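You operate a simulated robot arm through the tools that you are given. There is no shell and no other tool. Be economical: measure what you need, move in short steps, check, and stop when the job is done.

You are at the controls of a simulated robot arm. One attempt, no reset.

## Task
Put the blue beaker in the inside of the sink. Then put the lavender block on the top of the white scale. Then put one of the glass jars from the top of the low shelf in the blue pan. Then take the sage jar on the bench in front of the left stand and put it away on the herbs shelf. Then open the dry store drawer, put the blue jar marked "No. 62" from the left end of the pine bench in the inside of the dry store drawer, then shut the drawer. Then open the compost lid. Do these in the order given. Set down upright: blue beaker, sage jar, blue jar.

It is judged by the outcome, as a careful person would: the job done as asked, and still so three seconds after it is handed in. It fails if anything else is knocked over, pushed out of place, dropped, spilled or broken. Lids that push on must go on centred and level and be pressed home; caps that screw on are set level and turned clockwise until they are tight.

## Robot
A 7-joint arm with a two-finger gripper on a trunk, on a base that drives. Base frame: it is fixed to the floor where the robot stands at the start and does not move with it; the origin is under the middle of the robot, x ahead of it, y to its left, z up; the surface under the hand at the start is at about z = 760. Units: mm, degrees, N and s.
With the tool pointing down near the work surface it reaches from about 340 to 780 mm from the robot's upright axis, wherever it stands. Its first joint turns from -143.0 to 143.0 degrees. Places, roughly: blue beaker [500, -250, 750]; blue jar [750, 3500, 750]; blue pan (25x15x11 cm) [-2600, 5000, 300]; compost lid [-1200, 5100, 500]; dry store drawer [-3500, 5000, 400]; glass jar [500, 1500, 250]; herbs shelf [-4300, 5200, 1200]; inside of the dry store drawer [-3500, 5100, 300]; inside of the sink [-1800, -1200, 700]; lavender block [500, 1250, 750]; sage jar [500, 2000, 750]; top of the white scale [700, 3100, 900]. Payload 2.45 kg.
The tool frame sits at the grasp point between the pads (the TCP): z along the fingers, y along the line on which they close. The tips reach 26 mm beyond it. The gripper opens to 96 mm. The gripper's body begins 69 mm behind the TCP.
Orientation is that of the tool frame in the base frame, as a unit quaternion [x, y, z, w]. With the fingers straight down and closing along the base's y, the tool's x points along the base's -x, its y along +y and its z along -z.

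## Interface
- The arm moves only by the tool move_arm. Its argument "motion" is a list of rows, each a list of 7 numbers: the closure, from 0 (fully open) to 1 (shut), then the shift along the tool's x, y, z in mm, then the turn, a rotation vector about the tool's x, y, z in degrees. In form: [[grip, tx, ty, tz, ax, ay, az], ...]. A call has 1 to 10 rows; each row shifts and turns the commanded pose from where the row before left it, along the tool's axes as they then stand. A row lasts 0.2 s, in which the tool goes at most 50 mm and 8.6 degrees; a call with a longer step from one row to the next is refused whole, and so is a gripper value outside its range. Where a pose cannot be reached the arm comes as near as it can. A force on the tool above 40 N (or 10 N above the force at the start of the call, whichever is more), or a blocked arm, ends the call early, and 0.2 s more pass. Each finger halts on what it meets, pressing with about 42 N; the grip force reading is that of the motor and also rises with nothing between the fingers. The clock runs only during rows and for 0.2 s after the last one: add rows that do not move to give the fingers time. It gives the time, the measured TCP pose, the force on the tool (base axes), the opening and the grip force at its end, in the units of the frame above (readings bear some noise), with the torque about the TCP (base axes, N m) and any sound that the robot's microphone picked up.
- Cameras (640 x 400 px; columns grow to the right, rows downward): "scene" is now at [24.8, 220.6, 1400.5]; the picture's right is [0.35, -0.94, 0.00], its down [-0.68, -0.26, -0.68] and it looks along [0.64, 0.24, -0.73] (base axes); focal length 270 px, centre (320, 200). "wrist" rides on the gripper at [82, 3, -98] in the tool frame; the picture's right is [-0.04, 1.00, 0.00], its down [-0.73, -0.03, -0.68] and it looks along [-0.68, -0.03, 0.73] (tool axes); focal length 256 px, centre (320, 200). There is no depth. A picture from a camera that has moved, and an enlarged one, comes with that camera's place and axes in the base frame and with its lens. The place of the scene camera against the robot may be out by one fixed shift of up to 12 mm in any direction.
- grab_frame(camera): a new picture of that camera. The clock stands still meanwhile.
- raise_lower(by): slides the trunk up (or, below 0, down) by that many mm; the arm and the scene camera ride with it, the base frame stays. It gives what a move gives, with no picture.
- roll_base(legs): drives the robot by 1 to 6 legs, each [ahead, turn to the left] in mm and degrees, along the robot's own axes; the way and the turn of a leg run together, so that a leg with both is an arc; at most 1500 mm and 180 degrees a leg. The arm and the cameras ride along, it lands a little off, and it stops where it bumps. It gives what a move gives.
- turn_head(pan, tilt): turns the head with the scene camera to pan (to the left, within 155 degrees either way) and tilt (down, from -29 to 69), counted from straight ahead of the robot. It gives what a move gives.
- zoom(camera, box): a new picture of the part [left, top, right, bottom] of that camera's present view, enlarged. The clock stands still meanwhile.
- finish_job(): hands the job in; it is judged then, once.

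Work in short steps. Places have to be worked out from the pictures, the camera data and where the tool is seen: move nearer, look again, correct. Check each grasp and each placing, and mend what went wrong. You have 196 turns and 162 pictures in all, those below and enlarged ones among them. Open the gripper and draw the arm clear of the work before you hand the job in, unless the task says otherwise; then end with one line.

The tools are called after ">>>" as name(argument=value, ...) on one line, values as JSON. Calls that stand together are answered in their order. move_arm: Moves the arm, as the interface text tells. Its arguments: {"type":"object","properties":{"motion":{"type":"array","items":{"type":"array","items":{"type":"number"}}}},"required":["motion"]} The other tools are called the same way: raise_lower (by) slides the trunk up or down; roll_base (legs) drives the base; turn_head (pan, tilt) turns the head that bears the scene camera; grab_frame (camera) takes a picture; zoom (camera, box) takes an enlarged picture of a part of a camera's view; finish_job () hands the job in.

At the start:

```text
clock: 0.0
tool_pos: [428.5, 468.4, 1011.8]
ee_rot: [0.0, 1.0, -0.001, 0.0]
contact_force: [-0.3, 0.3, 0.3]
moment: [0.01, -0.01, -0.01]
grip_width: 96.4
finger_force: 0.1
trunk travel left (down, up): [-450.0, 190.0]
robot x, y, heading: [-0.5, -2.2, -0.1]
head pan, tilt: [20.6, 46.8]
```

scene: 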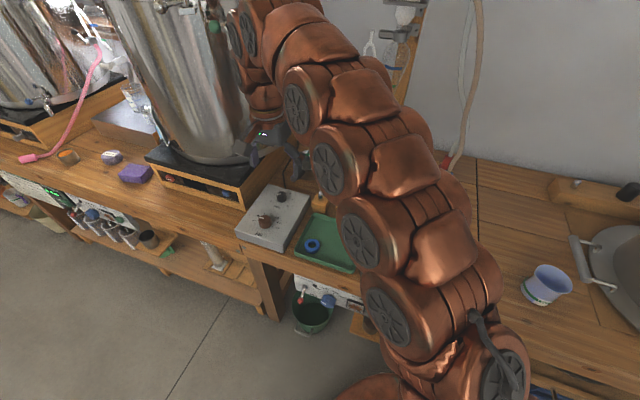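
wrist: 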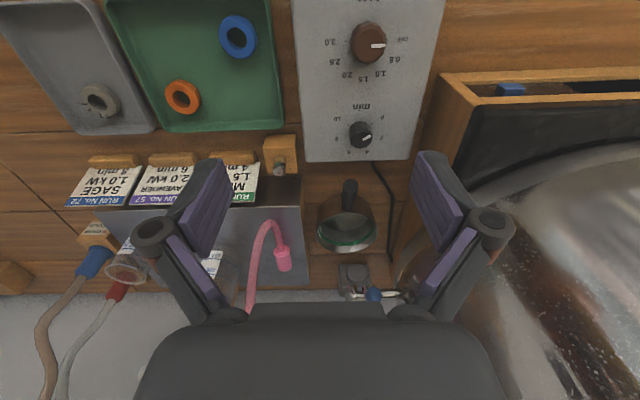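

I'll look at the blue beaker first: turn the head towards it.

>>> turn_head(pan=-25, tilt=45)

>>> grab_frame(camera="scene")

```text
clock: 1.1
tool_pos: [430.4, 469.0, 1010.7]
ee_rot: [-0.001, 1.0, 0.0, 0.0]
contact_force: [-0.1, -0.4, -0.6]
moment: [-0.03, 0.02, 0.0]
grip_width: 96.0
finger_force: 0.0
trunk travel left (down, up): [-450.0, 190.0]
robot x, y, heading: [0.3, -1.5, -0.1]
head pan, tilt: [-25.0, 45.0]
```

```text
159 pictures are left
camera scene: at [23.8, 158.1, 1403.1], right [-0.42, -0.91, 0.0], down [-0.64, 0.3, -0.71], along [0.64, -0.3, -0.71], focal length 270 px, centre (320, 200)
```

scene: 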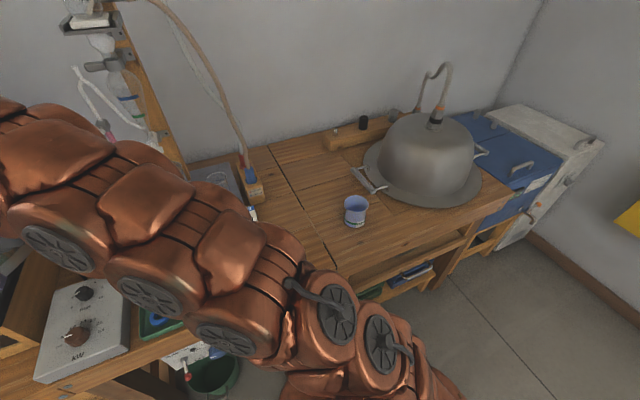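

I'll zoom on the beaker to get its size and position.

>>> zoom(camera="scene", box=[275, 160, 435, 260])

```text
4.00 times, centred on (355, 210) of scene
camera zoom: at [23.8, 158.1, 1403.1], right [-0.42, -0.91, 0.0], down [-0.64, 0.3, -0.71], along [0.64, -0.3, -0.71], focal length 1079 px, centre (180, 160)
```

zoom: 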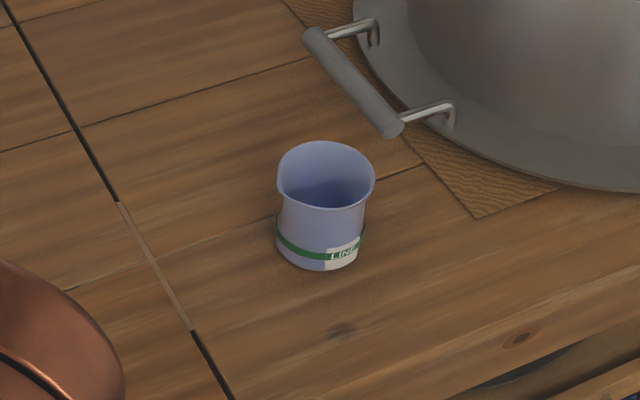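

Beaker appears near (476,-173), rim z≈836, ~75 mm wide. I'll sweep the arm over it at the present height.

>>> move_arm(motion=[[0, -3, -49, 0, 0, 0, 0], [0, -3, -49, 0, 0, 0, 0], [0, -3, -49, 0, 0, 0, 0], [0, -3, -49, 0, 0, 0, 0], [0, -3, -49, 0, 0, 0, 0], [0, -3, -49, 0, 0, 0, 0], [0, -3, -49, 0, 0, 0, 0], [0, -3, -49, 0, 0, 0, 0], [0, -3, -49, 0, 0, 0, 0], [0, -3, -49, 0, 0, 0, 0]])

>>> move_arm(motion=[[0, -4, -49, 10, 0, 0, 0], [0, -4, -49, 20, 0, 0, 0], [0, -4, -49, 20, 0, 0, 0], [0, 0, 0, 0, 0, 0, 0]])

>>> grab_frame(camera="wrist")

```text
clock: 3.3
tool_pos: [459.9, -21.7, 1010.1]
ee_rot: [-0.001, 1.0, -0.001, 0.0]
contact_force: [-0.7, 0.1, 0.4]
moment: [-0.08, -0.01, 0.01]
grip_width: 96.0
finger_force: 0.0
trunk travel left (down, up): [-450.0, 190.0]
robot x, y, heading: [-0.2, 1.2, 0.0]
head pan, tilt: [-25.0, 45.0]
```

```text
refused: row 1 steps farther than a row can; nothing moved
```

```text
157 pictures are left
camera wrist: at [379.5, -17.8, 1107.8], right [0.04, 1.0, 0.0], down [0.73, -0.03, 0.68], along [0.68, -0.03, -0.73], focal length 256 px, centre (320, 200)
```

wrist: 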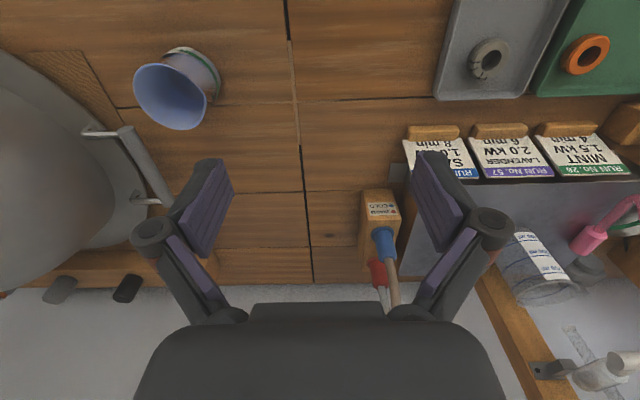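

Wrist view puts the rim at about (478,-179). Move over it and down to z≈920.

>>> move_arm(motion=[[0, -5, -40, 20, 0, 0, 0], [0, -5, -40, 25, 0, 0, 0], [0, -4, -40, 25, 0, 0, 0], [0, -3, -36, 20, 0, 0, 0], [0, 0, 0, 0, 0, 0, 0]])

>>> grab_frame(camera="wrist")

>>> grab_frame(camera="scene")

```text
clock: 4.5
tool_pos: [478.6, -175.6, 921.1]
ee_rot: [0.0, 1.0, -0.001, 0.0]
contact_force: [0.2, -0.5, 0.6]
moment: [-0.04, -0.03, -0.01]
grip_width: 95.9
finger_force: 0.1
trunk travel left (down, up): [-450.0, 190.0]
robot x, y, heading: [-0.4, 0.2, 0.0]
head pan, tilt: [-25.0, 45.0]
```

```text
156 pictures are left
camera wrist: at [396.3, -173.1, 1017.7], right [0.04, 1.0, 0.0], down [0.73, -0.03, 0.68], along [0.68, -0.03, -0.73], focal length 256 px, centre (320, 200)
```

wrist: 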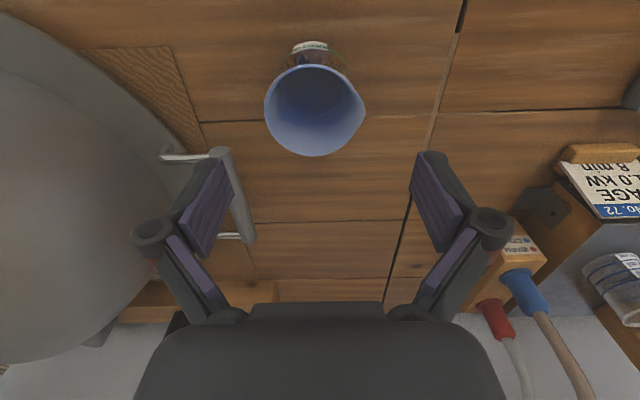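

```text
155 pictures are left
camera scene: at [23.8, 157.8, 1403.1], right [-0.42, -0.91, 0.0], down [-0.64, 0.3, -0.71], along [0.64, -0.3, -0.71], focal length 270 px, centre (320, 200)
```

scene: 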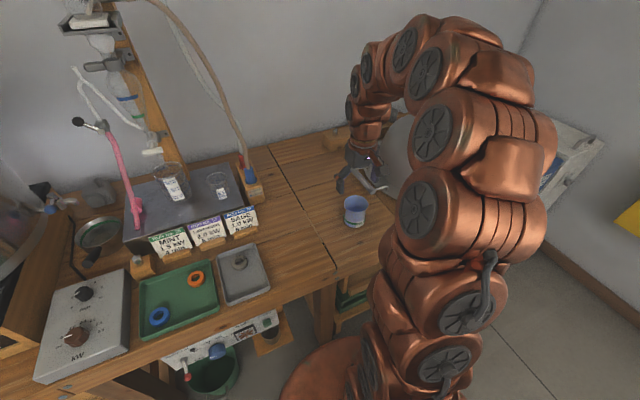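

Well aligned. Descend around the beaker to TCP z≈803.

>>> move_arm(motion=[[0, 0, -4, 40, 0, 0, 0], [0, 0, 0, 40, 0, 0, 0], [0, 0, 0, 38, 0, 0, 0], [0, 0, 0, 0, 0, 0, 0]])

>>> grab_frame(camera="wrist")

```text
clock: 5.5
tool_pos: [476.7, -179.4, 801.7]
ee_rot: [0.0, 1.0, 0.001, 0.0]
contact_force: [-0.4, 0.0, 0.0]
moment: [0.0, 0.01, 0.0]
grip_width: 95.8
finger_force: 0.1
trunk travel left (down, up): [-450.0, 190.0]
robot x, y, heading: [2.4, -1.3, 0.2]
head pan, tilt: [-25.0, 45.0]
```

```text
154 pictures are left
camera wrist: at [396.6, -176.3, 900.0], right [0.04, 1.0, 0.0], down [0.73, -0.03, 0.68], along [0.68, -0.03, -0.73], focal length 256 px, centre (320, 200)
```

wrist: 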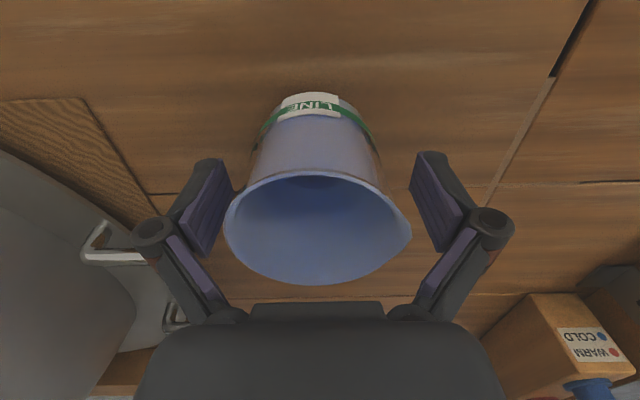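

Beaker is between the fingers, centre maybe 4 mm nearer. Nudge and close.

>>> move_arm(motion=[[0, 4, 0, 0, 0, 0, 0], [0.5, 0, 0, 0, 0, 0, 0], [1, 0, 0, 0, 0, 0, 0], [1, 0, 0, 0, 0, 0, 0], [1, 0, 0, 0, 0, 0, 0], [1, 0, 0, 0, 0, 0, 0], [1, 0, 0, 0, 0, 0, 0]])

>>> move_arm(motion=[[1, 0, 0, -20, 0, 0, 0], [1, 0, 0, -50, 0, 0, 0], [1, 0, 0, -50, 0, 0, 0], [1, 0, 0, 0, 0, 0, 0]])

>>> grab_frame(camera="wrist")

```text
clock: 7.1
tool_pos: [474.8, -180.2, 803.0]
ee_rot: [0.0, 1.0, 0.0, 0.001]
contact_force: [1.1, 0.2, 7.0]
moment: [-0.03, -0.02, -0.01]
grip_width: 66.4
finger_force: 42.3
trunk travel left (down, up): [-450.0, 190.0]
robot x, y, heading: [-2.1, -2.5, 0.0]
head pan, tilt: [-25.0, 45.0]
```

```text
clock: 8.1
tool_pos: [473.2, -180.9, 922.6]
ee_rot: [-0.001, 1.0, 0.0, 0.001]
contact_force: [-0.3, -0.6, -1.0]
moment: [-0.01, -0.01, -0.02]
grip_width: 68.3
finger_force: 42.1
trunk travel left (down, up): [-450.0, 190.0]
robot x, y, heading: [-4.7, 1.3, -0.1]
head pan, tilt: [-25.0, 45.0]
```

```text
153 pictures are left
camera wrist: at [391.7, -177.4, 1020.4], right [0.04, 1.0, 0.0], down [0.73, -0.03, 0.68], along [0.68, -0.03, -0.73], focal length 256 px, centre (320, 200)
```

wrist: 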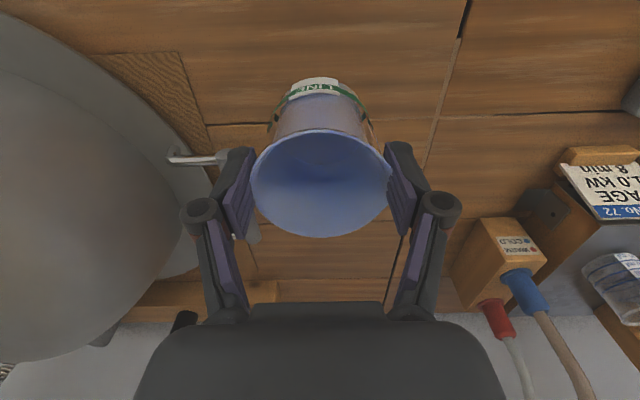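

Beaker is held. Retract and lift a bit, and look behind-right towards the sink.

>>> move_arm(motion=[[1, 10, 10, -45, 0, 0, 0], [1, 20, 10, -40, 0, 0, 0], [1, 20, 10, -20, 0, 0, 0], [1, 0, 0, 0, 0, 0, 0]])

>>> turn_head(pan=-145, tilt=25)

>>> grab_frame(camera="scene")

>>> turn_head(pan=145, tilt=25)

>>> grab_frame(camera="scene")

```text
clock: 9.1
tool_pos: [422.1, -152.7, 1026.6]
ee_rot: [0.001, 1.0, 0.0, -0.001]
contact_force: [0.0, -0.5, -1.1]
moment: [0.02, -0.01, -0.04]
grip_width: 68.1
finger_force: 42.2
trunk travel left (down, up): [-450.0, 190.0]
robot x, y, heading: [-0.3, -0.7, 0.1]
head pan, tilt: [-25.0, 45.0]
```

```text
clock: 11.1
tool_pos: [422.9, -152.8, 1027.5]
ee_rot: [-0.001, 1.0, 0.0, -0.001]
contact_force: [0.5, -0.2, -0.6]
moment: [0.02, -0.01, -0.02]
grip_width: 68.0
finger_force: 42.2
trunk travel left (down, up): [-450.0, 190.0]
robot x, y, heading: [2.1, 1.6, 0.2]
head pan, tilt: [-145.0, 25.0]
```

```text
152 pictures are left
camera scene: at [-125.3, 139.2, 1433.7], right [-0.57, 0.82, 0.0], down [0.35, 0.24, -0.91], along [-0.74, -0.52, -0.42], focal length 270 px, centre (320, 200)
```

scene: 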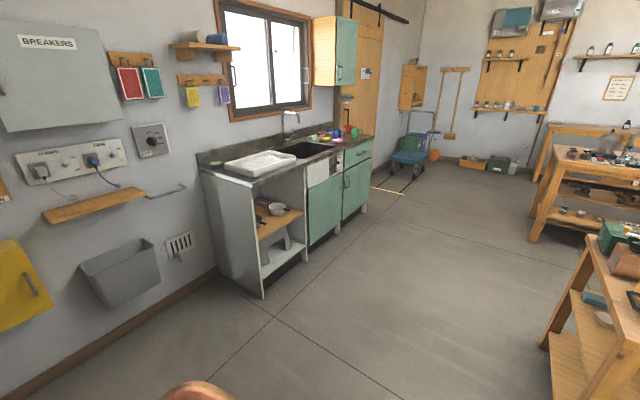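

```text
clock: 15.1
tool_pos: [421.8, -153.4, 1027.4]
ee_rot: [0.0, 1.0, -0.001, 0.0]
contact_force: [-0.7, 0.1, -1.3]
moment: [-0.03, 0.0, -0.03]
grip_width: 68.1
finger_force: 42.3
trunk travel left (down, up): [-450.0, 190.0]
robot x, y, heading: [2.9, 5.0, 0.1]
head pan, tilt: [145.0, 25.0]
```

```text
151 pictures are left
camera scene: at [-125.3, 245.0, 1433.7], right [0.57, 0.82, 0.0], down [0.35, -0.24, -0.91], along [-0.74, 0.52, -0.42], focal length 270 px, centre (320, 200)
```

scene: 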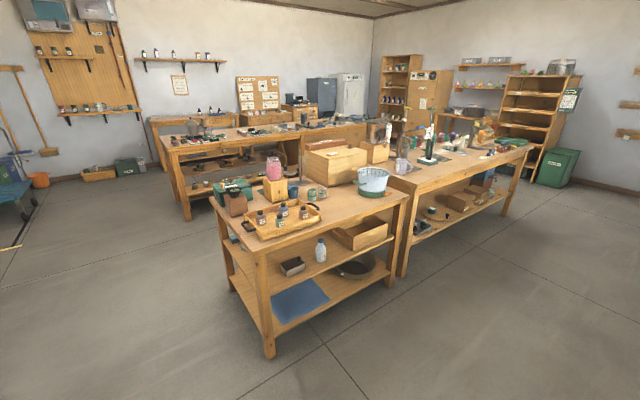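

Sink counter front is around y≈-1000, top z≈900, basin near (-1850,-1220). I'll back off, turn and drive to about (-1830,-350), facing the sink.

>>> roll_base(legs=[[-600, 0], [0, -164], [1279, 0], [0, 74]])

>>> turn_head(pan=0, tilt=35)

>>> grab_frame(camera="scene")

```text
clock: 34.5
tool_pos: [-1989.5, -766.6, 1026.9]
ee_rot: [0.707, 0.707, -0.001, 0.0]
contact_force: [-0.5, 0.6, -1.0]
moment: [0.05, 0.0, 0.02]
grip_width: 67.7
finger_force: 41.7
trunk travel left (down, up): [-450.0, 190.0]
robot x, y, heading: [-1836.6, -344.0, -90.1]
head pan, tilt: [145.0, 25.0]
```

```text
clock: 36.8
tool_pos: [-1988.7, -766.5, 1027.1]
ee_rot: [0.707, 0.707, 0.0, 0.0]
contact_force: [-0.7, -0.1, -1.5]
moment: [0.03, -0.01, -0.01]
grip_width: 68.0
finger_force: 42.2
trunk travel left (down, up): [-450.0, 190.0]
robot x, y, heading: [-1838.9, -345.2, -89.8]
head pan, tilt: [0.0, 35.0]
```

```text
150 pictures are left
camera scene: at [-1654.9, -372.5, 1417.9], right [-1.0, 0.0, 0.0], down [0.0, 0.57, -0.82], along [0.0, -0.82, -0.57], focal length 270 px, centre (320, 200)
```

scene: 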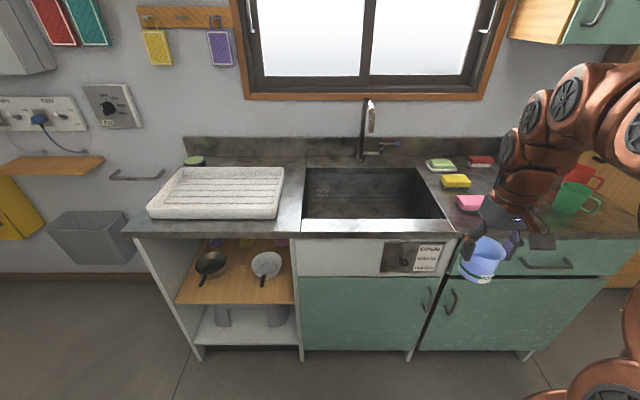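

Basin seems to span x -1605…-2035, y -1016…-1344. Zoom to check the faucet and basin depth.

>>> zoom(camera="scene", box=[280, 90, 480, 240])

```text
2.67 times, centred on (380, 165) of scene
camera zoom: at [-1654.9, -372.5, 1417.9], right [-1.0, 0.0, 0.0], down [0.0, 0.57, -0.82], along [0.0, -0.82, -0.57], focal length 720 px, centre (160, 293)
```

zoom: 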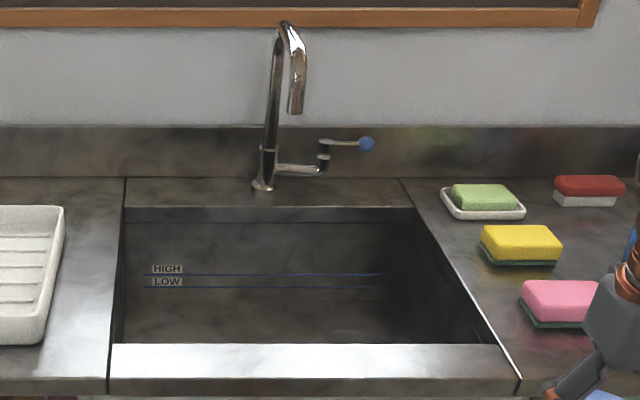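

Drive 200 mm nearer, then move the tool over the basin at about (-1745,-1170).

>>> roll_base(legs=[[200, 0]])

>>> move_arm(motion=[[1, 0, 40, -15, 0, 0, 0], [1, -20, 40, 0, 0, 0, 0], [1, -30, 35, 0, 0, 0, 0], [1, -30, 35, 0, 0, 0, 0], [1, -30, 35, 0, 0, 0, 0], [1, -30, 30, 0, 0, 0, 0], [1, -30, 29, 0, 0, 0, 0], [1, -34, 0, 0, 0, 0, 0], [1, 0, 0, 0, 0, 0, 0]])

>>> grab_frame(camera="wrist")

>>> grab_frame(camera="scene")

```text
clock: 38.4
tool_pos: [-1989.8, -967.4, 1027.8]
ee_rot: [0.707, 0.708, 0.0, 0.0]
contact_force: [-0.2, 0.0, -0.6]
moment: [0.03, 0.01, 0.0]
grip_width: 68.0
finger_force: 41.9
trunk travel left (down, up): [-450.0, 190.0]
robot x, y, heading: [-1834.5, -546.5, -89.9]
head pan, tilt: [0.0, 35.0]
```

```text
clock: 40.4
tool_pos: [-1744.7, -1171.3, 1042.9]
ee_rot: [0.706, 0.708, 0.0, 0.0]
contact_force: [-0.4, 0.3, -1.8]
moment: [0.02, -0.02, -0.01]
grip_width: 68.0
finger_force: 42.1
trunk travel left (down, up): [-450.0, 190.0]
robot x, y, heading: [-1836.2, -542.2, -90.2]
head pan, tilt: [0.0, 35.0]
```

```text
148 pictures are left
camera wrist: at [-1741.2, -1088.6, 1140.5], right [1.0, -0.04, 0.0], down [-0.03, -0.73, 0.68], along [-0.03, -0.68, -0.73], focal length 256 px, centre (320, 200)
```

wrist: 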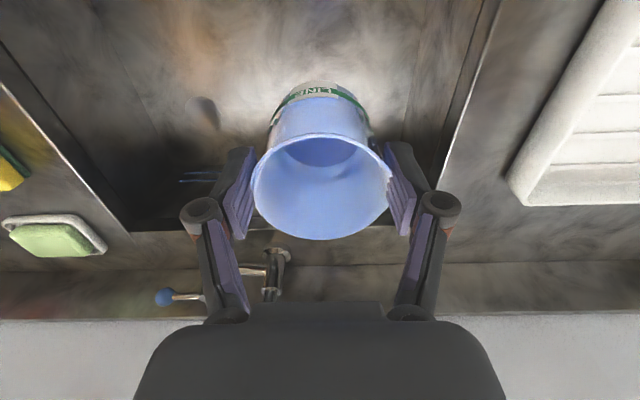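

```text
147 pictures are left
camera scene: at [-1654.6, -572.1, 1417.9], right [-1.0, 0.0, 0.0], down [0.0, 0.57, -0.82], along [0.0, -0.82, -0.57], focal length 270 px, centre (320, 200)
```

scene: 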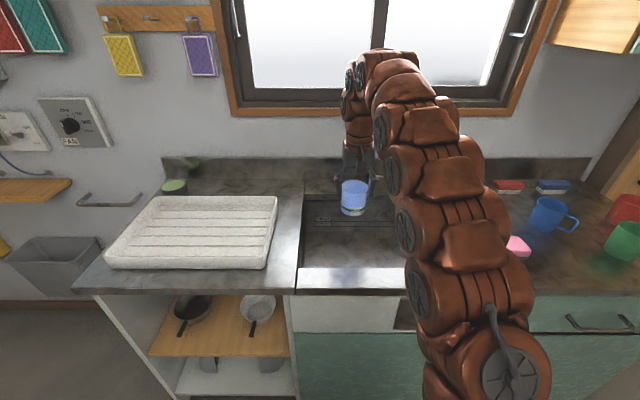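

Clear of the walls and faucet. Descend into the basin.

>>> move_arm(motion=[[1, 0, 0, 45, 0, 0, 0], [1, 0, 0, 45, 0, 0, 0], [1, 0, 0, 45, 0, 0, 0], [1, 0, 0, 40, 0, 0, 0], [1, 0, 0, 0, 0, 0, 0]])

>>> grab_frame(camera="wrist")

>>> grab_frame(camera="scene")

```text
clock: 41.6
tool_pos: [-1745.4, -1170.1, 866.4]
ee_rot: [0.707, 0.708, -0.001, 0.0]
contact_force: [-0.2, -0.1, -0.5]
moment: [0.04, -0.01, 0.01]
grip_width: 67.6
finger_force: 42.0
trunk travel left (down, up): [-450.0, 190.0]
robot x, y, heading: [-1838.9, -542.2, -90.3]
head pan, tilt: [0.0, 35.0]
```

```text
146 pictures are left
camera wrist: at [-1742.4, -1088.6, 964.4], right [1.0, -0.04, 0.0], down [-0.03, -0.73, 0.68], along [-0.03, -0.68, -0.73], focal length 256 px, centre (320, 200)
```

wrist: 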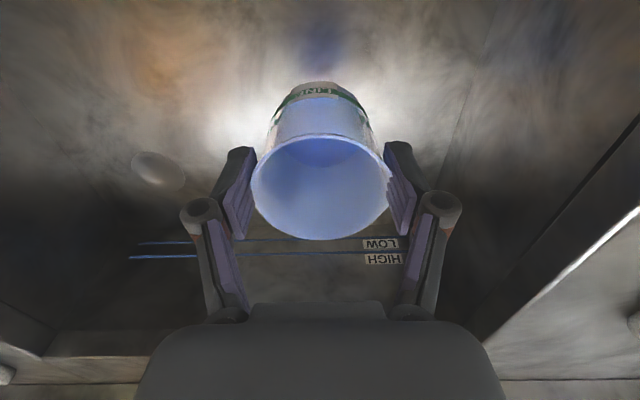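

```text
145 pictures are left
camera scene: at [-1654.6, -572.1, 1417.9], right [-1.0, 0.0, 0.0], down [0.0, 0.57, -0.82], along [0.0, -0.82, -0.57], focal length 270 px, centre (320, 200)
```

scene: 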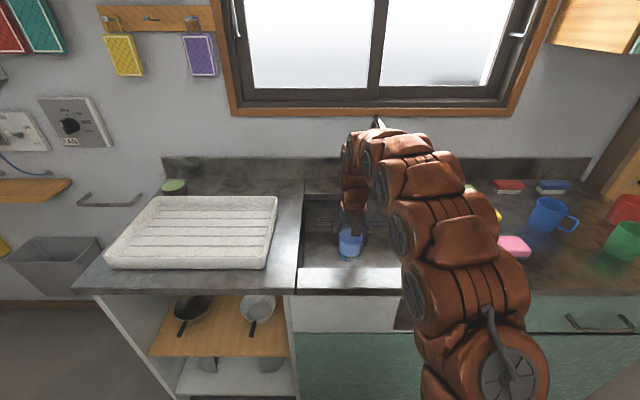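

Continue down carefully, watching the force.

>>> move_arm(motion=[[1, 0, 0, 25, 0, 0, 0], [1, 0, 0, 20, 0, 0, 0], [1, 0, 0, 8, 0, 0, 0], [1, 0, 0, 8, 0, 0, 0], [1, 0, 0, 6, 0, 0, 0], [1, 0, 0, 6, 0, 0, 0], [1, 0, 0, 6, 0, 0, 0], [1, 0, 0, 0, 0, 0, 0]])

>>> grab_frame(camera="wrist")

```text
clock: 43.4
tool_pos: [-1745.5, -1170.7, 788.3]
ee_rot: [0.706, 0.708, 0.0, 0.0]
contact_force: [0.0, 0.9, -1.1]
moment: [-0.02, 0.0, 0.01]
grip_width: 67.9
finger_force: 41.7
trunk travel left (down, up): [-450.0, 190.0]
robot x, y, heading: [-1835.4, -548.5, -89.8]
head pan, tilt: [0.0, 35.0]
```

```text
144 pictures are left
camera wrist: at [-1741.5, -1088.5, 886.3], right [1.0, -0.04, 0.0], down [-0.03, -0.73, 0.68], along [-0.03, -0.68, -0.73], focal length 256 px, centre (320, 200)
```

wrist: 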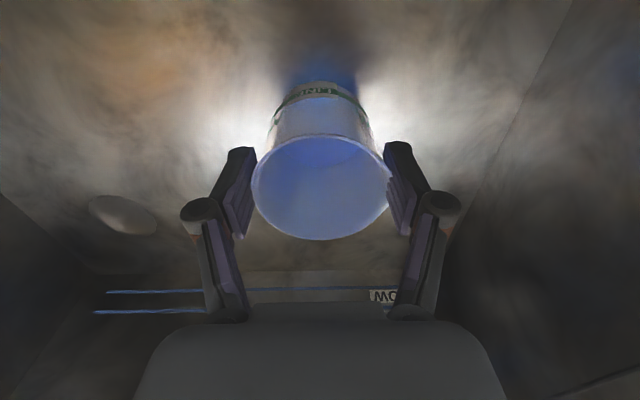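

Floor looks to be about z≈711; lower ~28 then creep.

>>> move_arm(motion=[[1, 0, 0, 12, 0, 0, 0], [1, 0, 0, 10, 0, 0, 0], [1, 0, 0, 4, 0, 0, 0], [1, 0, 0, 3, 0, 0, 0], [1, 0, 0, 3, 0, 0, 0], [1, 0, 0, 3, 0, 0, 0], [1, 0, 0, 3, 0, 0, 0], [1, 0, 0, 0, 0, 0, 0]])

>>> grab_frame(camera="wrist")

```text
clock: 45.2
tool_pos: [-1744.2, -1170.3, 750.8]
ee_rot: [0.707, 0.708, 0.0, 0.0]
contact_force: [-0.3, 3.2, 25.0]
moment: [-0.09, 0.12, -0.13]
grip_width: 63.2
finger_force: 42.0
trunk travel left (down, up): [-450.0, 190.0]
robot x, y, heading: [-1835.0, -545.5, -89.9]
head pan, tilt: [0.0, 35.0]
```

```text
143 pictures are left
camera wrist: at [-1741.3, -1087.7, 848.7], right [1.0, -0.04, 0.0], down [-0.03, -0.73, 0.68], along [-0.03, -0.68, -0.73], focal length 256 px, centre (320, 200)
```

wrist: 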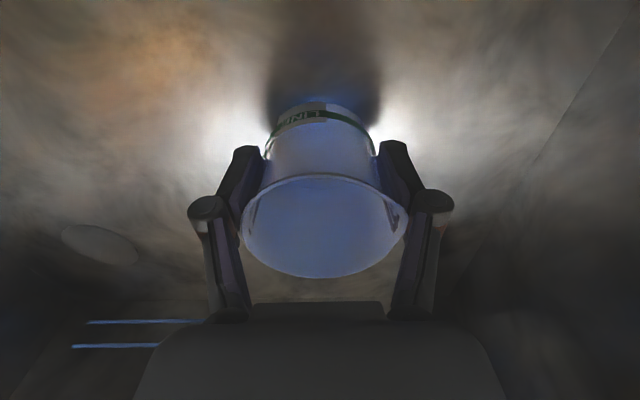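

Beaker is on the floor of the sink (25 N). Release and lift straight up.

>>> move_arm(motion=[[0.8, 0, 0, -2, 0, 0, 0], [0.3, 0, 0, 0, 0, 0, 0], [0, 0, 0, 0, 0, 0, 0], [0, 0, 0, 0, 0, 0, 0], [0, 0, 0, 0, 0, 0, 0]])

>>> move_arm(motion=[[0, 0, 0, -20, 0, 0, 0], [0, 0, 0, -40, 0, 0, 0], [0, 0, 0, -45, 0, 0, 0], [0, 0, 0, -45, 0, 0, 0], [0, 0, 0, -45, 0, 0, 0], [0, 0, 0, -45, 0, 0, 0], [0, 0, 0, -40, 0, 0, 0], [0, 0, 0, 0, 0, 0, 0]])

>>> grab_frame(camera="wrist")

```text
clock: 46.4
tool_pos: [-1745.3, -1169.5, 751.2]
ee_rot: [0.706, 0.708, 0.0, 0.0]
contact_force: [0.6, 0.1, -1.2]
moment: [0.0, 0.02, -0.02]
grip_width: 95.7
finger_force: 0.1
trunk travel left (down, up): [-450.0, 190.0]
robot x, y, heading: [-1837.6, -546.1, -89.8]
head pan, tilt: [0.0, 35.0]
```

```text
clock: 48.2
tool_pos: [-1743.4, -1170.7, 1031.3]
ee_rot: [0.706, 0.708, 0.0, 0.001]
contact_force: [0.0, 0.9, 0.5]
moment: [-0.01, 0.01, 0.0]
grip_width: 96.3
finger_force: 0.0
trunk travel left (down, up): [-450.0, 190.0]
robot x, y, heading: [-1836.8, -545.1, -89.8]
head pan, tilt: [0.0, 35.0]
```

```text
142 pictures are left
camera wrist: at [-1740.4, -1088.8, 1130.1], right [1.0, -0.04, 0.0], down [-0.03, -0.73, 0.68], along [-0.03, -0.68, -0.73], focal length 256 px, centre (320, 200)
```

wrist: 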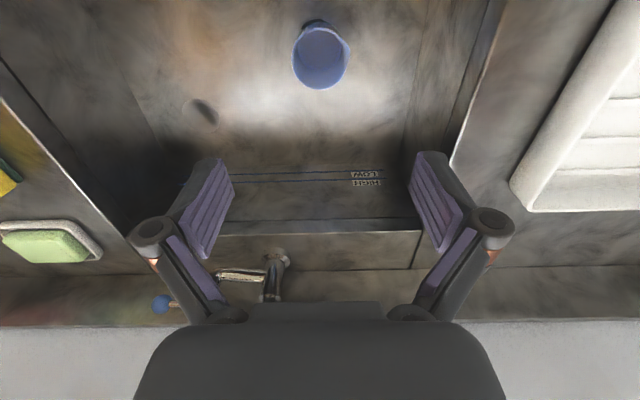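

Beaker stands upright in the sink. Tuck the arm and drive to near the lavender block (seen near (470,1084) earlier).

>>> move_arm(motion=[[0, 35, -15, 0, 0, 0, 0], [0, 40, -15, 0, 0, 0, 0], [0, 40, -15, 0, 0, 0, 0], [0, 40, -15, 0, 0, 0, 0], [0, 40, -15, 0, 0, 0, 0], [0, 30, -15, 0, 0, 0, 0]])

>>> roll_base(legs=[[-200, 0], [0, 105], [1332, 0], [0, 54], [1150, 0], [0, -69]])

>>> turn_head(pan=0, tilt=35)

>>> grab_frame(camera="scene")

```text
clock: 49.6
tool_pos: [-1835.6, -943.8, 1033.2]
ee_rot: [0.706, 0.708, 0.001, -0.002]
contact_force: [0.7, 0.1, -0.8]
moment: [0.04, 0.0, -0.03]
grip_width: 96.0
finger_force: 0.0
trunk travel left (down, up): [-450.0, 190.0]
robot x, y, heading: [-1835.7, -544.2, -90.0]
head pan, tilt: [0.0, 35.0]
```

```text
clock: 72.8
tool_pos: [243.7, 1093.2, 1032.6]
ee_rot: [0.0, 1.0, 0.0, 0.0]
contact_force: [0.5, -0.6, 0.7]
moment: [-0.02, 0.02, -0.03]
grip_width: 96.2
finger_force: 0.1
trunk travel left (down, up): [-450.0, 190.0]
robot x, y, heading: [-156.5, 1092.2, -0.0]
head pan, tilt: [0.0, 35.0]
```

```text
clock: 73.4
tool_pos: [243.1, 1093.4, 1032.8]
ee_rot: [-0.001, 1.0, -0.001, 0.0]
contact_force: [0.2, 0.0, 0.3]
moment: [0.01, 0.01, 0.0]
grip_width: 96.0
finger_force: 0.0
trunk travel left (down, up): [-450.0, 190.0]
robot x, y, heading: [-155.2, 1093.2, 0.3]
head pan, tilt: [0.0, 35.0]
```

```text
141 pictures are left
camera scene: at [-118.7, 1284.6, 1417.9], right [0.0, -1.0, 0.0], down [-0.57, 0.0, -0.82], along [0.82, 0.0, -0.57], focal length 270 px, centre (320, 200)
```

scene: 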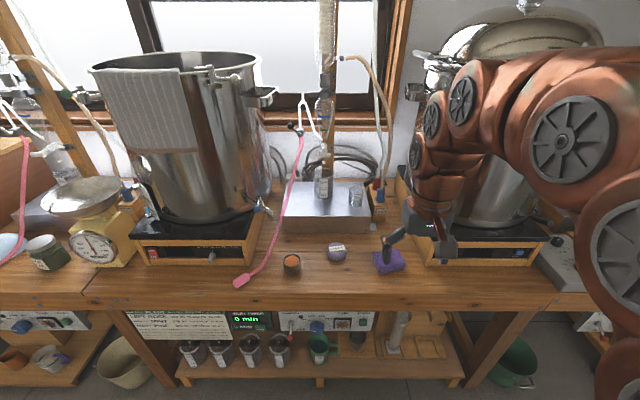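

Block near (470,1066). Zoom in on it.

>>> zoom(camera="scene", box=[300, 200, 460, 300])

>>> zoom(camera="scene", box=[130, 300, 410, 400])

```text
4.00 times, centred on (380, 250) of scene
camera zoom: at [-118.7, 1284.6, 1417.9], right [0.0, -1.0, 0.0], down [-0.57, 0.0, -0.82], along [0.82, 0.0, -0.57], focal length 1079 px, centre (80, 0)
```

zoom: 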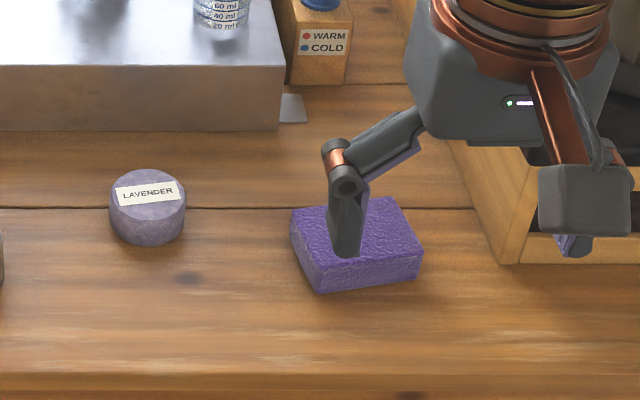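

```text
2.29 times, centred on (270, 350) of scene
camera zoom: at [-118.7, 1284.6, 1417.9], right [0.0, -1.0, 0.0], down [-0.57, 0.0, -0.82], along [0.82, 0.0, -0.57], focal length 617 px, centre (434, -143)
```

zoom: 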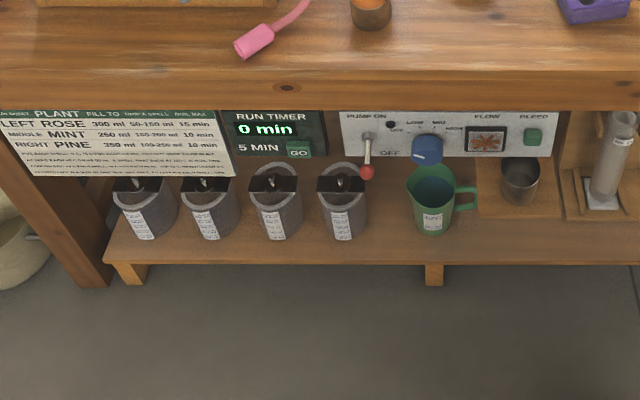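

The round puck labelled LAVENDER is at (507,1229), matching the given rough place (500,1250); the purple brick at (470,1066) doesn't. I take the puck. Move over it.

>>> move_arm(motion=[[0, -38, 20, 0, 0, 0, 0], [0, -38, 20, 0, 0, 0, 0], [0, -38, 20, 15, 0, 0, 0], [0, -38, 20, 20, 0, 0, 0], [0, -38, 20, 20, 0, 0, 0], [0, -38, 20, 20, 0, 0, 0], [0, -36, 16, 25, 0, 0, 0], [0, 0, 0, 30, 0, 0, 0], [0, 0, 0, 0, 0, 0, 0]])

>>> grab_frame(camera="wrist")

```text
clock: 75.4
tool_pos: [507.2, 1229.9, 902.4]
ee_rot: [-0.001, 1.0, 0.0, 0.0]
contact_force: [0.2, -0.7, -0.6]
moment: [-0.03, 0.0, 0.03]
grip_width: 96.1
finger_force: 0.0
trunk travel left (down, up): [-450.0, 190.0]
robot x, y, heading: [-158.0, 1091.8, 0.1]
head pan, tilt: [0.0, 35.0]
```

```text
138 pictures are left
camera wrist: at [426.1, 1233.8, 1000.5], right [0.04, 1.0, 0.0], down [0.73, -0.03, 0.68], along [0.68, -0.03, -0.73], focal length 256 px, centre (320, 200)
```

wrist: 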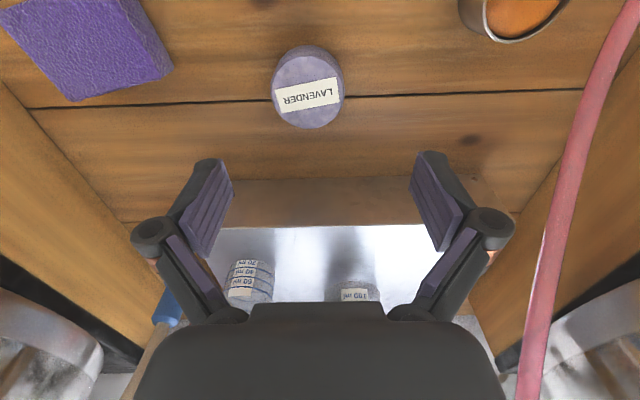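

Puck at (504,1220). Correct and descend to TCP z≈789.

>>> move_arm(motion=[[0, 2, -9, 30, 0, 0, 0], [0, 0, 0, 40, 0, 0, 0], [0, 0, 0, 30, 0, 0, 0], [0, 0, 0, 10, 0, 0, 0], [0, 0, 0, 0, 0, 0, 0]])

>>> grab_frame(camera="wrist")

```text
clock: 76.6
tool_pos: [505.4, 1220.1, 792.6]
ee_rot: [0.0, 1.0, 0.0, 0.001]
contact_force: [-0.8, -0.3, -0.2]
moment: [-0.01, 0.02, -0.01]
grip_width: 96.0
finger_force: 0.2
trunk travel left (down, up): [-450.0, 190.0]
robot x, y, heading: [-157.0, 1095.3, 0.1]
head pan, tilt: [0.0, 35.0]
```

```text
137 pictures are left
camera wrist: at [423.6, 1223.6, 890.5], right [0.04, 1.0, 0.0], down [0.73, -0.03, 0.68], along [0.68, -0.03, -0.73], focal length 256 px, centre (320, 200)
```

wrist: 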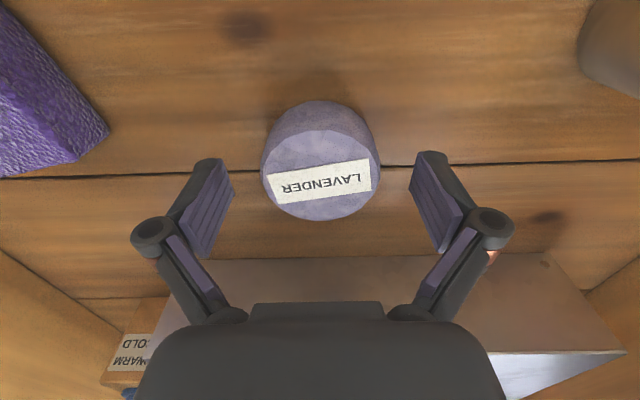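

Aligned. Close and lift.

>>> move_arm(motion=[[0, 1, 0, 3, 0, 0, 0], [0.5, 0, 0, 0, 0, 0, 0], [1, 0, 0, 0, 0, 0, 0], [1, 0, 0, 0, 0, 0, 0], [1, 0, 0, 0, 0, 0, 0], [1, 0, 0, 0, 0, 0, 0]])

>>> move_arm(motion=[[1, 0, 0, -20, 0, 0, 0], [1, 0, 0, -45, 0, 0, 0], [1, 0, 0, -45, 0, 0, 0], [1, 0, 0, -45, 0, 0, 0], [1, 0, 0, -45, 0, 0, 0], [1, 0, 0, -45, 0, 0, 0], [1, 0, 0, 0, 0, 0, 0]])

>>> grab_frame(camera="wrist")

```text
clock: 78.0
tool_pos: [504.7, 1220.1, 788.6]
ee_rot: [-0.001, 1.0, -0.001, 0.0]
contact_force: [-0.6, 0.3, 0.7]
moment: [-0.05, 0.0, 0.02]
grip_width: 59.2
finger_force: 41.7
trunk travel left (down, up): [-450.0, 190.0]
robot x, y, heading: [-158.8, 1091.7, -0.0]
head pan, tilt: [0.0, 35.0]
```

```text
clock: 79.6
tool_pos: [500.1, 1219.9, 1026.4]
ee_rot: [-0.001, 1.0, -0.001, 0.0]
contact_force: [0.1, 0.5, -0.6]
moment: [-0.03, 0.02, -0.01]
grip_width: 59.4
finger_force: 41.8
out of reach, approached as far as the arm can: row 6
trunk travel left (down, up): [-450.0, 190.0]
robot x, y, heading: [-155.9, 1090.6, 0.1]
head pan, tilt: [0.0, 35.0]
```

```text
136 pictures are left
camera wrist: at [419.2, 1223.8, 1124.2], right [0.04, 1.0, 0.0], down [0.73, -0.03, 0.68], along [0.68, -0.03, -0.73], focal length 256 px, centre (320, 200)
```

wrist: 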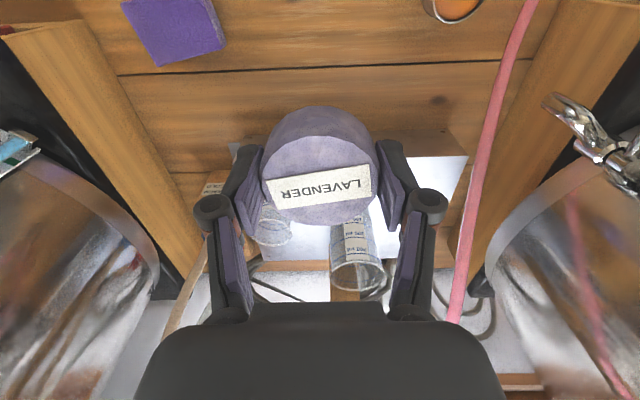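

Retract the arm, then look along +y before driving.

>>> move_arm(motion=[[1, 40, -15, 0, 0, 0, 0], [1, 40, -20, 0, 0, 0, 0], [1, 40, -20, 0, 0, 0, 0], [1, 40, -20, 0, 0, 0, 0], [1, 40, -20, 0, 0, 0, 0], [1, 40, -20, 0, 0, 0, 0], [1, 0, -10, -20, 0, 0, 0]])

>>> turn_head(pan=75, tilt=20)

>>> grab_frame(camera="scene")

```text
clock: 81.2
tool_pos: [260.0, 1094.3, 1047.2]
ee_rot: [-0.001, 1.0, 0.0, -0.001]
contact_force: [0.0, 1.2, -1.0]
moment: [0.0, 0.05, -0.04]
grip_width: 59.4
finger_force: 42.1
trunk travel left (down, up): [-450.0, 190.0]
robot x, y, heading: [-153.9, 1092.4, 0.1]
head pan, tilt: [0.0, 35.0]
```

```text
clock: 82.7
tool_pos: [259.6, 1094.7, 1046.4]
ee_rot: [-0.001, 1.0, 0.0, 0.0]
contact_force: [0.0, -0.9, 0.4]
moment: [-0.01, 0.01, 0.01]
grip_width: 59.2
finger_force: 41.8
trunk travel left (down, up): [-450.0, 190.0]
robot x, y, heading: [-153.7, 1094.7, -0.1]
head pan, tilt: [75.0, 20.0]
```

```text
135 pictures are left
camera scene: at [-182.8, 1374.4, 1441.8], right [0.97, -0.26, 0.0], down [-0.09, -0.33, -0.94], along [0.24, 0.91, -0.34], focal length 270 px, centre (320, 200)
```

scene: 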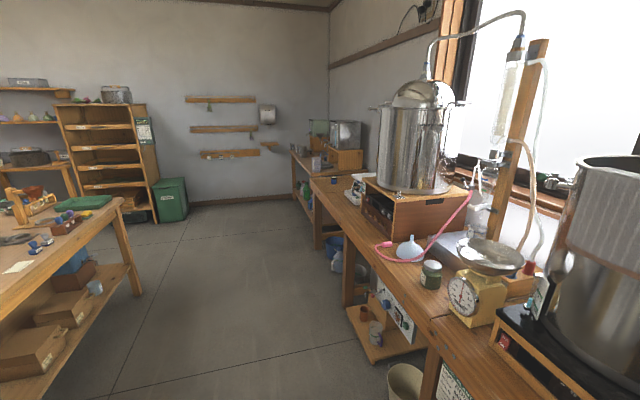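

Corridor is clear; drive to y≈3000.

>>> roll_base(legs=[[0, 90], [1000, 0], [920, 0], [0, -90]])

>>> turn_head(pan=0, tilt=35)

>>> grab_frame(camera="scene")

```text
clock: 99.9
tool_pos: [248.9, 3010.7, 1046.8]
ee_rot: [0.002, 1.0, -0.001, 0.0]
contact_force: [0.6, -0.4, -1.0]
moment: [0.0, 0.02, -0.01]
grip_width: 59.4
finger_force: 42.1
trunk travel left (down, up): [-450.0, 190.0]
robot x, y, heading: [-166.0, 3014.3, -0.2]
head pan, tilt: [75.0, 20.0]
```

```text
clock: 101.4
tool_pos: [249.4, 3010.5, 1045.9]
ee_rot: [0.001, 1.0, 0.0, 0.0]
contact_force: [-0.5, 0.0, -0.7]
moment: [0.0, -0.06, 0.0]
grip_width: 59.5
finger_force: 42.3
trunk travel left (down, up): [-450.0, 190.0]
robot x, y, heading: [-167.9, 3007.8, -0.4]
head pan, tilt: [0.0, 35.0]
```

```text
134 pictures are left
camera scene: at [-129.4, 3203.2, 1417.9], right [0.0, -1.0, 0.0], down [-0.57, 0.0, -0.82], along [0.82, 0.0, -0.57], focal length 270 px, centre (320, 200)
```

scene: 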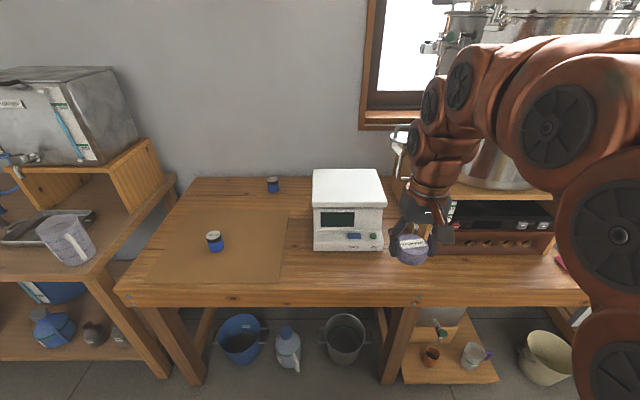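

White scale is ahead; two blue jars beyond to the left. Zoom on scale and jars.

>>> zoom(camera="scene", box=[290, 150, 450, 270])

>>> zoom(camera="scene", box=[180, 165, 300, 265])

```text
3.33 times, centred on (370, 210) of scene
camera zoom: at [-129.4, 3203.2, 1417.9], right [0.0, -1.0, 0.0], down [-0.57, 0.0, -0.82], along [0.82, 0.0, -0.57], focal length 899 px, centre (153, 167)
```

zoom: 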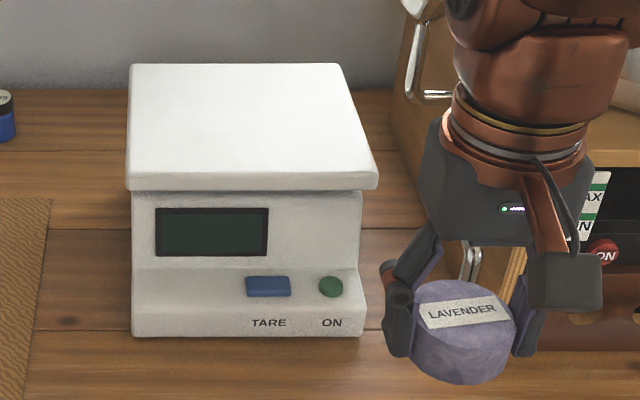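

```text
4.00 times, centred on (240, 215) of scene
camera zoom: at [-129.4, 3203.2, 1417.9], right [0.0, -1.0, 0.0], down [-0.57, 0.0, -0.82], along [0.82, 0.0, -0.57], focal length 1079 px, centre (640, 140)
```

zoom: 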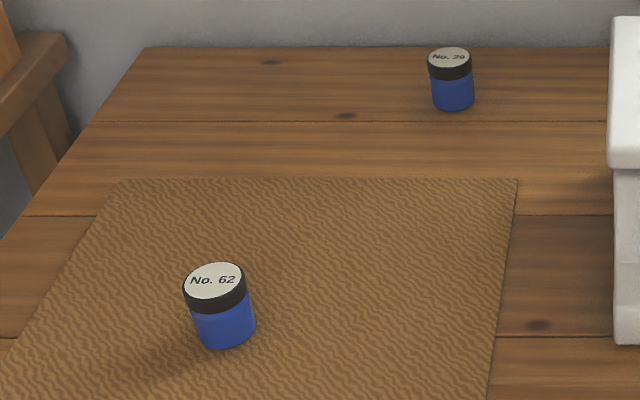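

Scale pan spans x≈610–837, y centre ≈3104, top z≈900. Drive 180 mm closer and raise the trunk 100.

>>> roll_base(legs=[[180, 0]])

>>> raise_lower(by=100)

```text
clock: 102.9
tool_pos: [428.5, 3008.6, 1047.7]
ee_rot: [0.003, 1.0, 0.0, 0.0]
contact_force: [-0.3, 0.6, -0.8]
moment: [-0.02, -0.01, 0.01]
grip_width: 59.5
finger_force: 42.0
trunk travel left (down, up): [-450.0, 190.0]
robot x, y, heading: [13.1, 3009.2, -0.5]
head pan, tilt: [0.0, 35.0]
```

```text
clock: 104.2
tool_pos: [429.6, 3009.6, 1146.7]
ee_rot: [0.003, 1.0, 0.0, 0.0]
contact_force: [-0.8, 0.1, -0.4]
moment: [-0.02, 0.0, 0.03]
grip_width: 59.3
finger_force: 41.8
trunk travel left (down, up): [-550.0, 90.0]
robot x, y, heading: [12.7, 3010.3, -0.1]
head pan, tilt: [0.0, 35.0]
```

Move over the scale at (700,3104), z≈1010.

>>> move_arm(motion=[[1, -39, 14, -5, 0, 0, 0], [1, -39, 14, 0, 0, 0, 0], [1, -39, 14, 10, 0, 0, 0], [1, -39, 14, 20, 0, 0, 0], [1, -39, 14, 20, 0, 0, 0], [1, -39, 14, 20, 0, 0, 0], [1, -36, 10, 20, 0, 0, 0], [1, 0, 0, 40, 0, 0, 0], [1, 0, 0, 0, 0, 0, 0]])

>>> grab_frame(camera="wrist")

>>> grab_frame(camera="scene")

```text
clock: 106.2
tool_pos: [700.6, 3102.9, 1022.4]
ee_rot: [0.001, 1.0, 0.0, 0.001]
contact_force: [-0.2, -0.4, -0.3]
moment: [0.04, 0.01, 0.01]
grip_width: 59.2
finger_force: 42.1
trunk travel left (down, up): [-550.0, 90.0]
robot x, y, heading: [11.3, 3011.9, -0.0]
head pan, tilt: [0.0, 35.0]
```

```text
131 pictures are left
camera wrist: at [619.3, 3106.8, 1120.5], right [0.04, 1.0, 0.0], down [0.73, -0.03, 0.68], along [0.68, -0.03, -0.73], focal length 256 px, centre (320, 200)
```

wrist: 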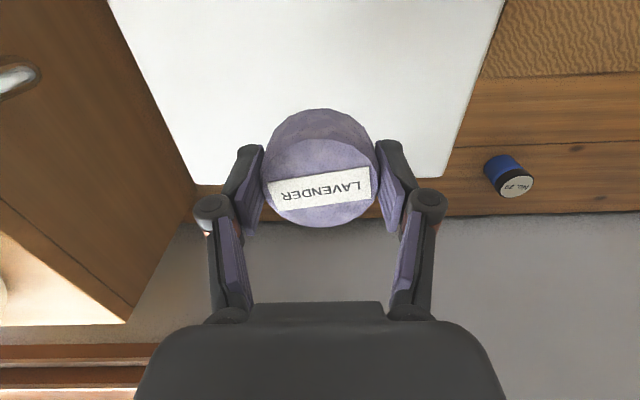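

```text
130 pictures are left
camera scene: at [51.4, 3202.4, 1517.9], right [-0.01, -1.0, 0.0], down [-0.57, 0.0, -0.82], along [0.82, 0.0, -0.57], focal length 270 px, centre (320, 200)
```

scene: 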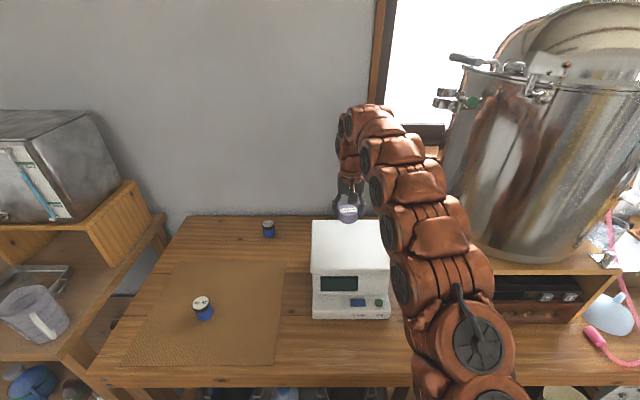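

Pan top probably z≈920, x 575–780. Shift back 20 mm and lower carefully.

>>> move_arm(motion=[[1, 20, 0, 15, 0, 0, 0], [1, 0, 0, 15, 0, 0, 0], [1, 0, 0, 5, 0, 0, 0], [1, 0, 0, 5, 0, 0, 0], [1, 0, 0, 4, 0, 0, 0], [1, 0, 0, 4, 0, 0, 0], [1, 0, 0, 4, 0, 0, 0], [1, 0, 0, 4, 0, 0, 0], [1, 0, 0, 4, 0, 0, 0], [1, 0, 0, 0, 0, 0, 0]])

>>> zoom(camera="scene", box=[270, 150, 430, 330])

```text
clock: 108.5
tool_pos: [677.9, 3103.0, 962.3]
ee_rot: [0.001, 1.0, 0.0, 0.0]
contact_force: [0.6, 1.1, -0.2]
moment: [0.03, -0.01, -0.02]
grip_width: 59.4
finger_force: 42.1
trunk travel left (down, up): [-550.0, 90.0]
robot x, y, heading: [12.2, 3007.4, -0.2]
head pan, tilt: [0.0, 35.0]
```

```text
2.22 times, centred on (350, 240) of scene
camera zoom: at [51.3, 3202.3, 1517.9], right [-0.01, -1.0, 0.0], down [-0.57, 0.0, -0.82], along [0.82, 0.0, -0.57], focal length 600 px, centre (253, 111)
```

zoom: 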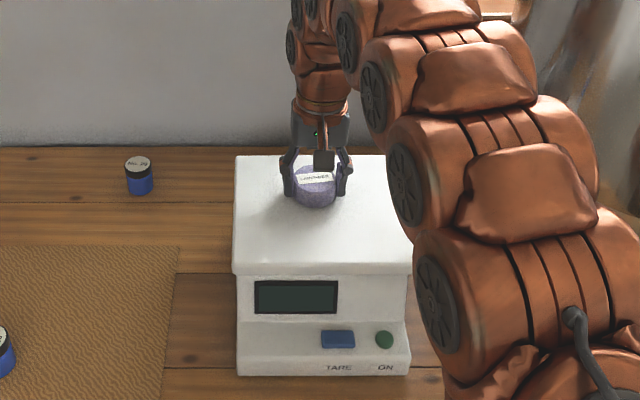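

Still above the pan. Creep down more.

>>> move_arm(motion=[[1, 0, 0, 4, 0, 0, 0], [1, 0, 0, 4, 0, 0, 0], [1, 0, 0, 4, 0, 0, 0], [1, 0, 0, 4, 0, 0, 0], [1, 0, 0, 4, 0, 0, 0], [1, 0, 0, 4, 0, 0, 0], [1, 0, 0, 4, 0, 0, 0], [1, 0, 0, 4, 0, 0, 0], [1, 0, 0, 0, 0, 0, 0]])

>>> grab_frame(camera="wrist")

```text
clock: 109.6
tool_pos: [679.2, 3103.2, 948.3]
ee_rot: [0.002, 1.0, 0.001, 0.002]
contact_force: [-8.1, -0.5, 32.2]
moment: [-0.04, 0.6, 0.0]
grip_width: 60.1
finger_force: 41.4
trunk travel left (down, up): [-550.0, 90.0]
robot x, y, heading: [10.4, 3011.1, 0.1]
head pan, tilt: [0.0, 35.0]
stopped in row 5: the force on the tool passed its limit at 46 N (the readings are from after the stop); the commanded pose is now the measured one
```

```text
128 pictures are left
camera wrist: at [596.9, 3107.2, 1045.5], right [0.04, 1.0, 0.0], down [0.73, -0.03, 0.68], along [0.68, -0.03, -0.73], focal length 256 px, centre (320, 200)
```

wrist: 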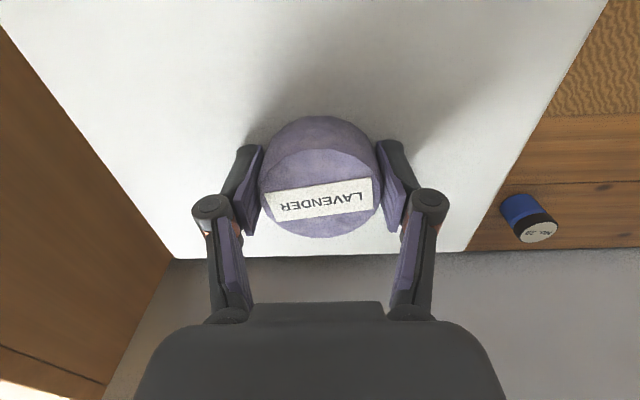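

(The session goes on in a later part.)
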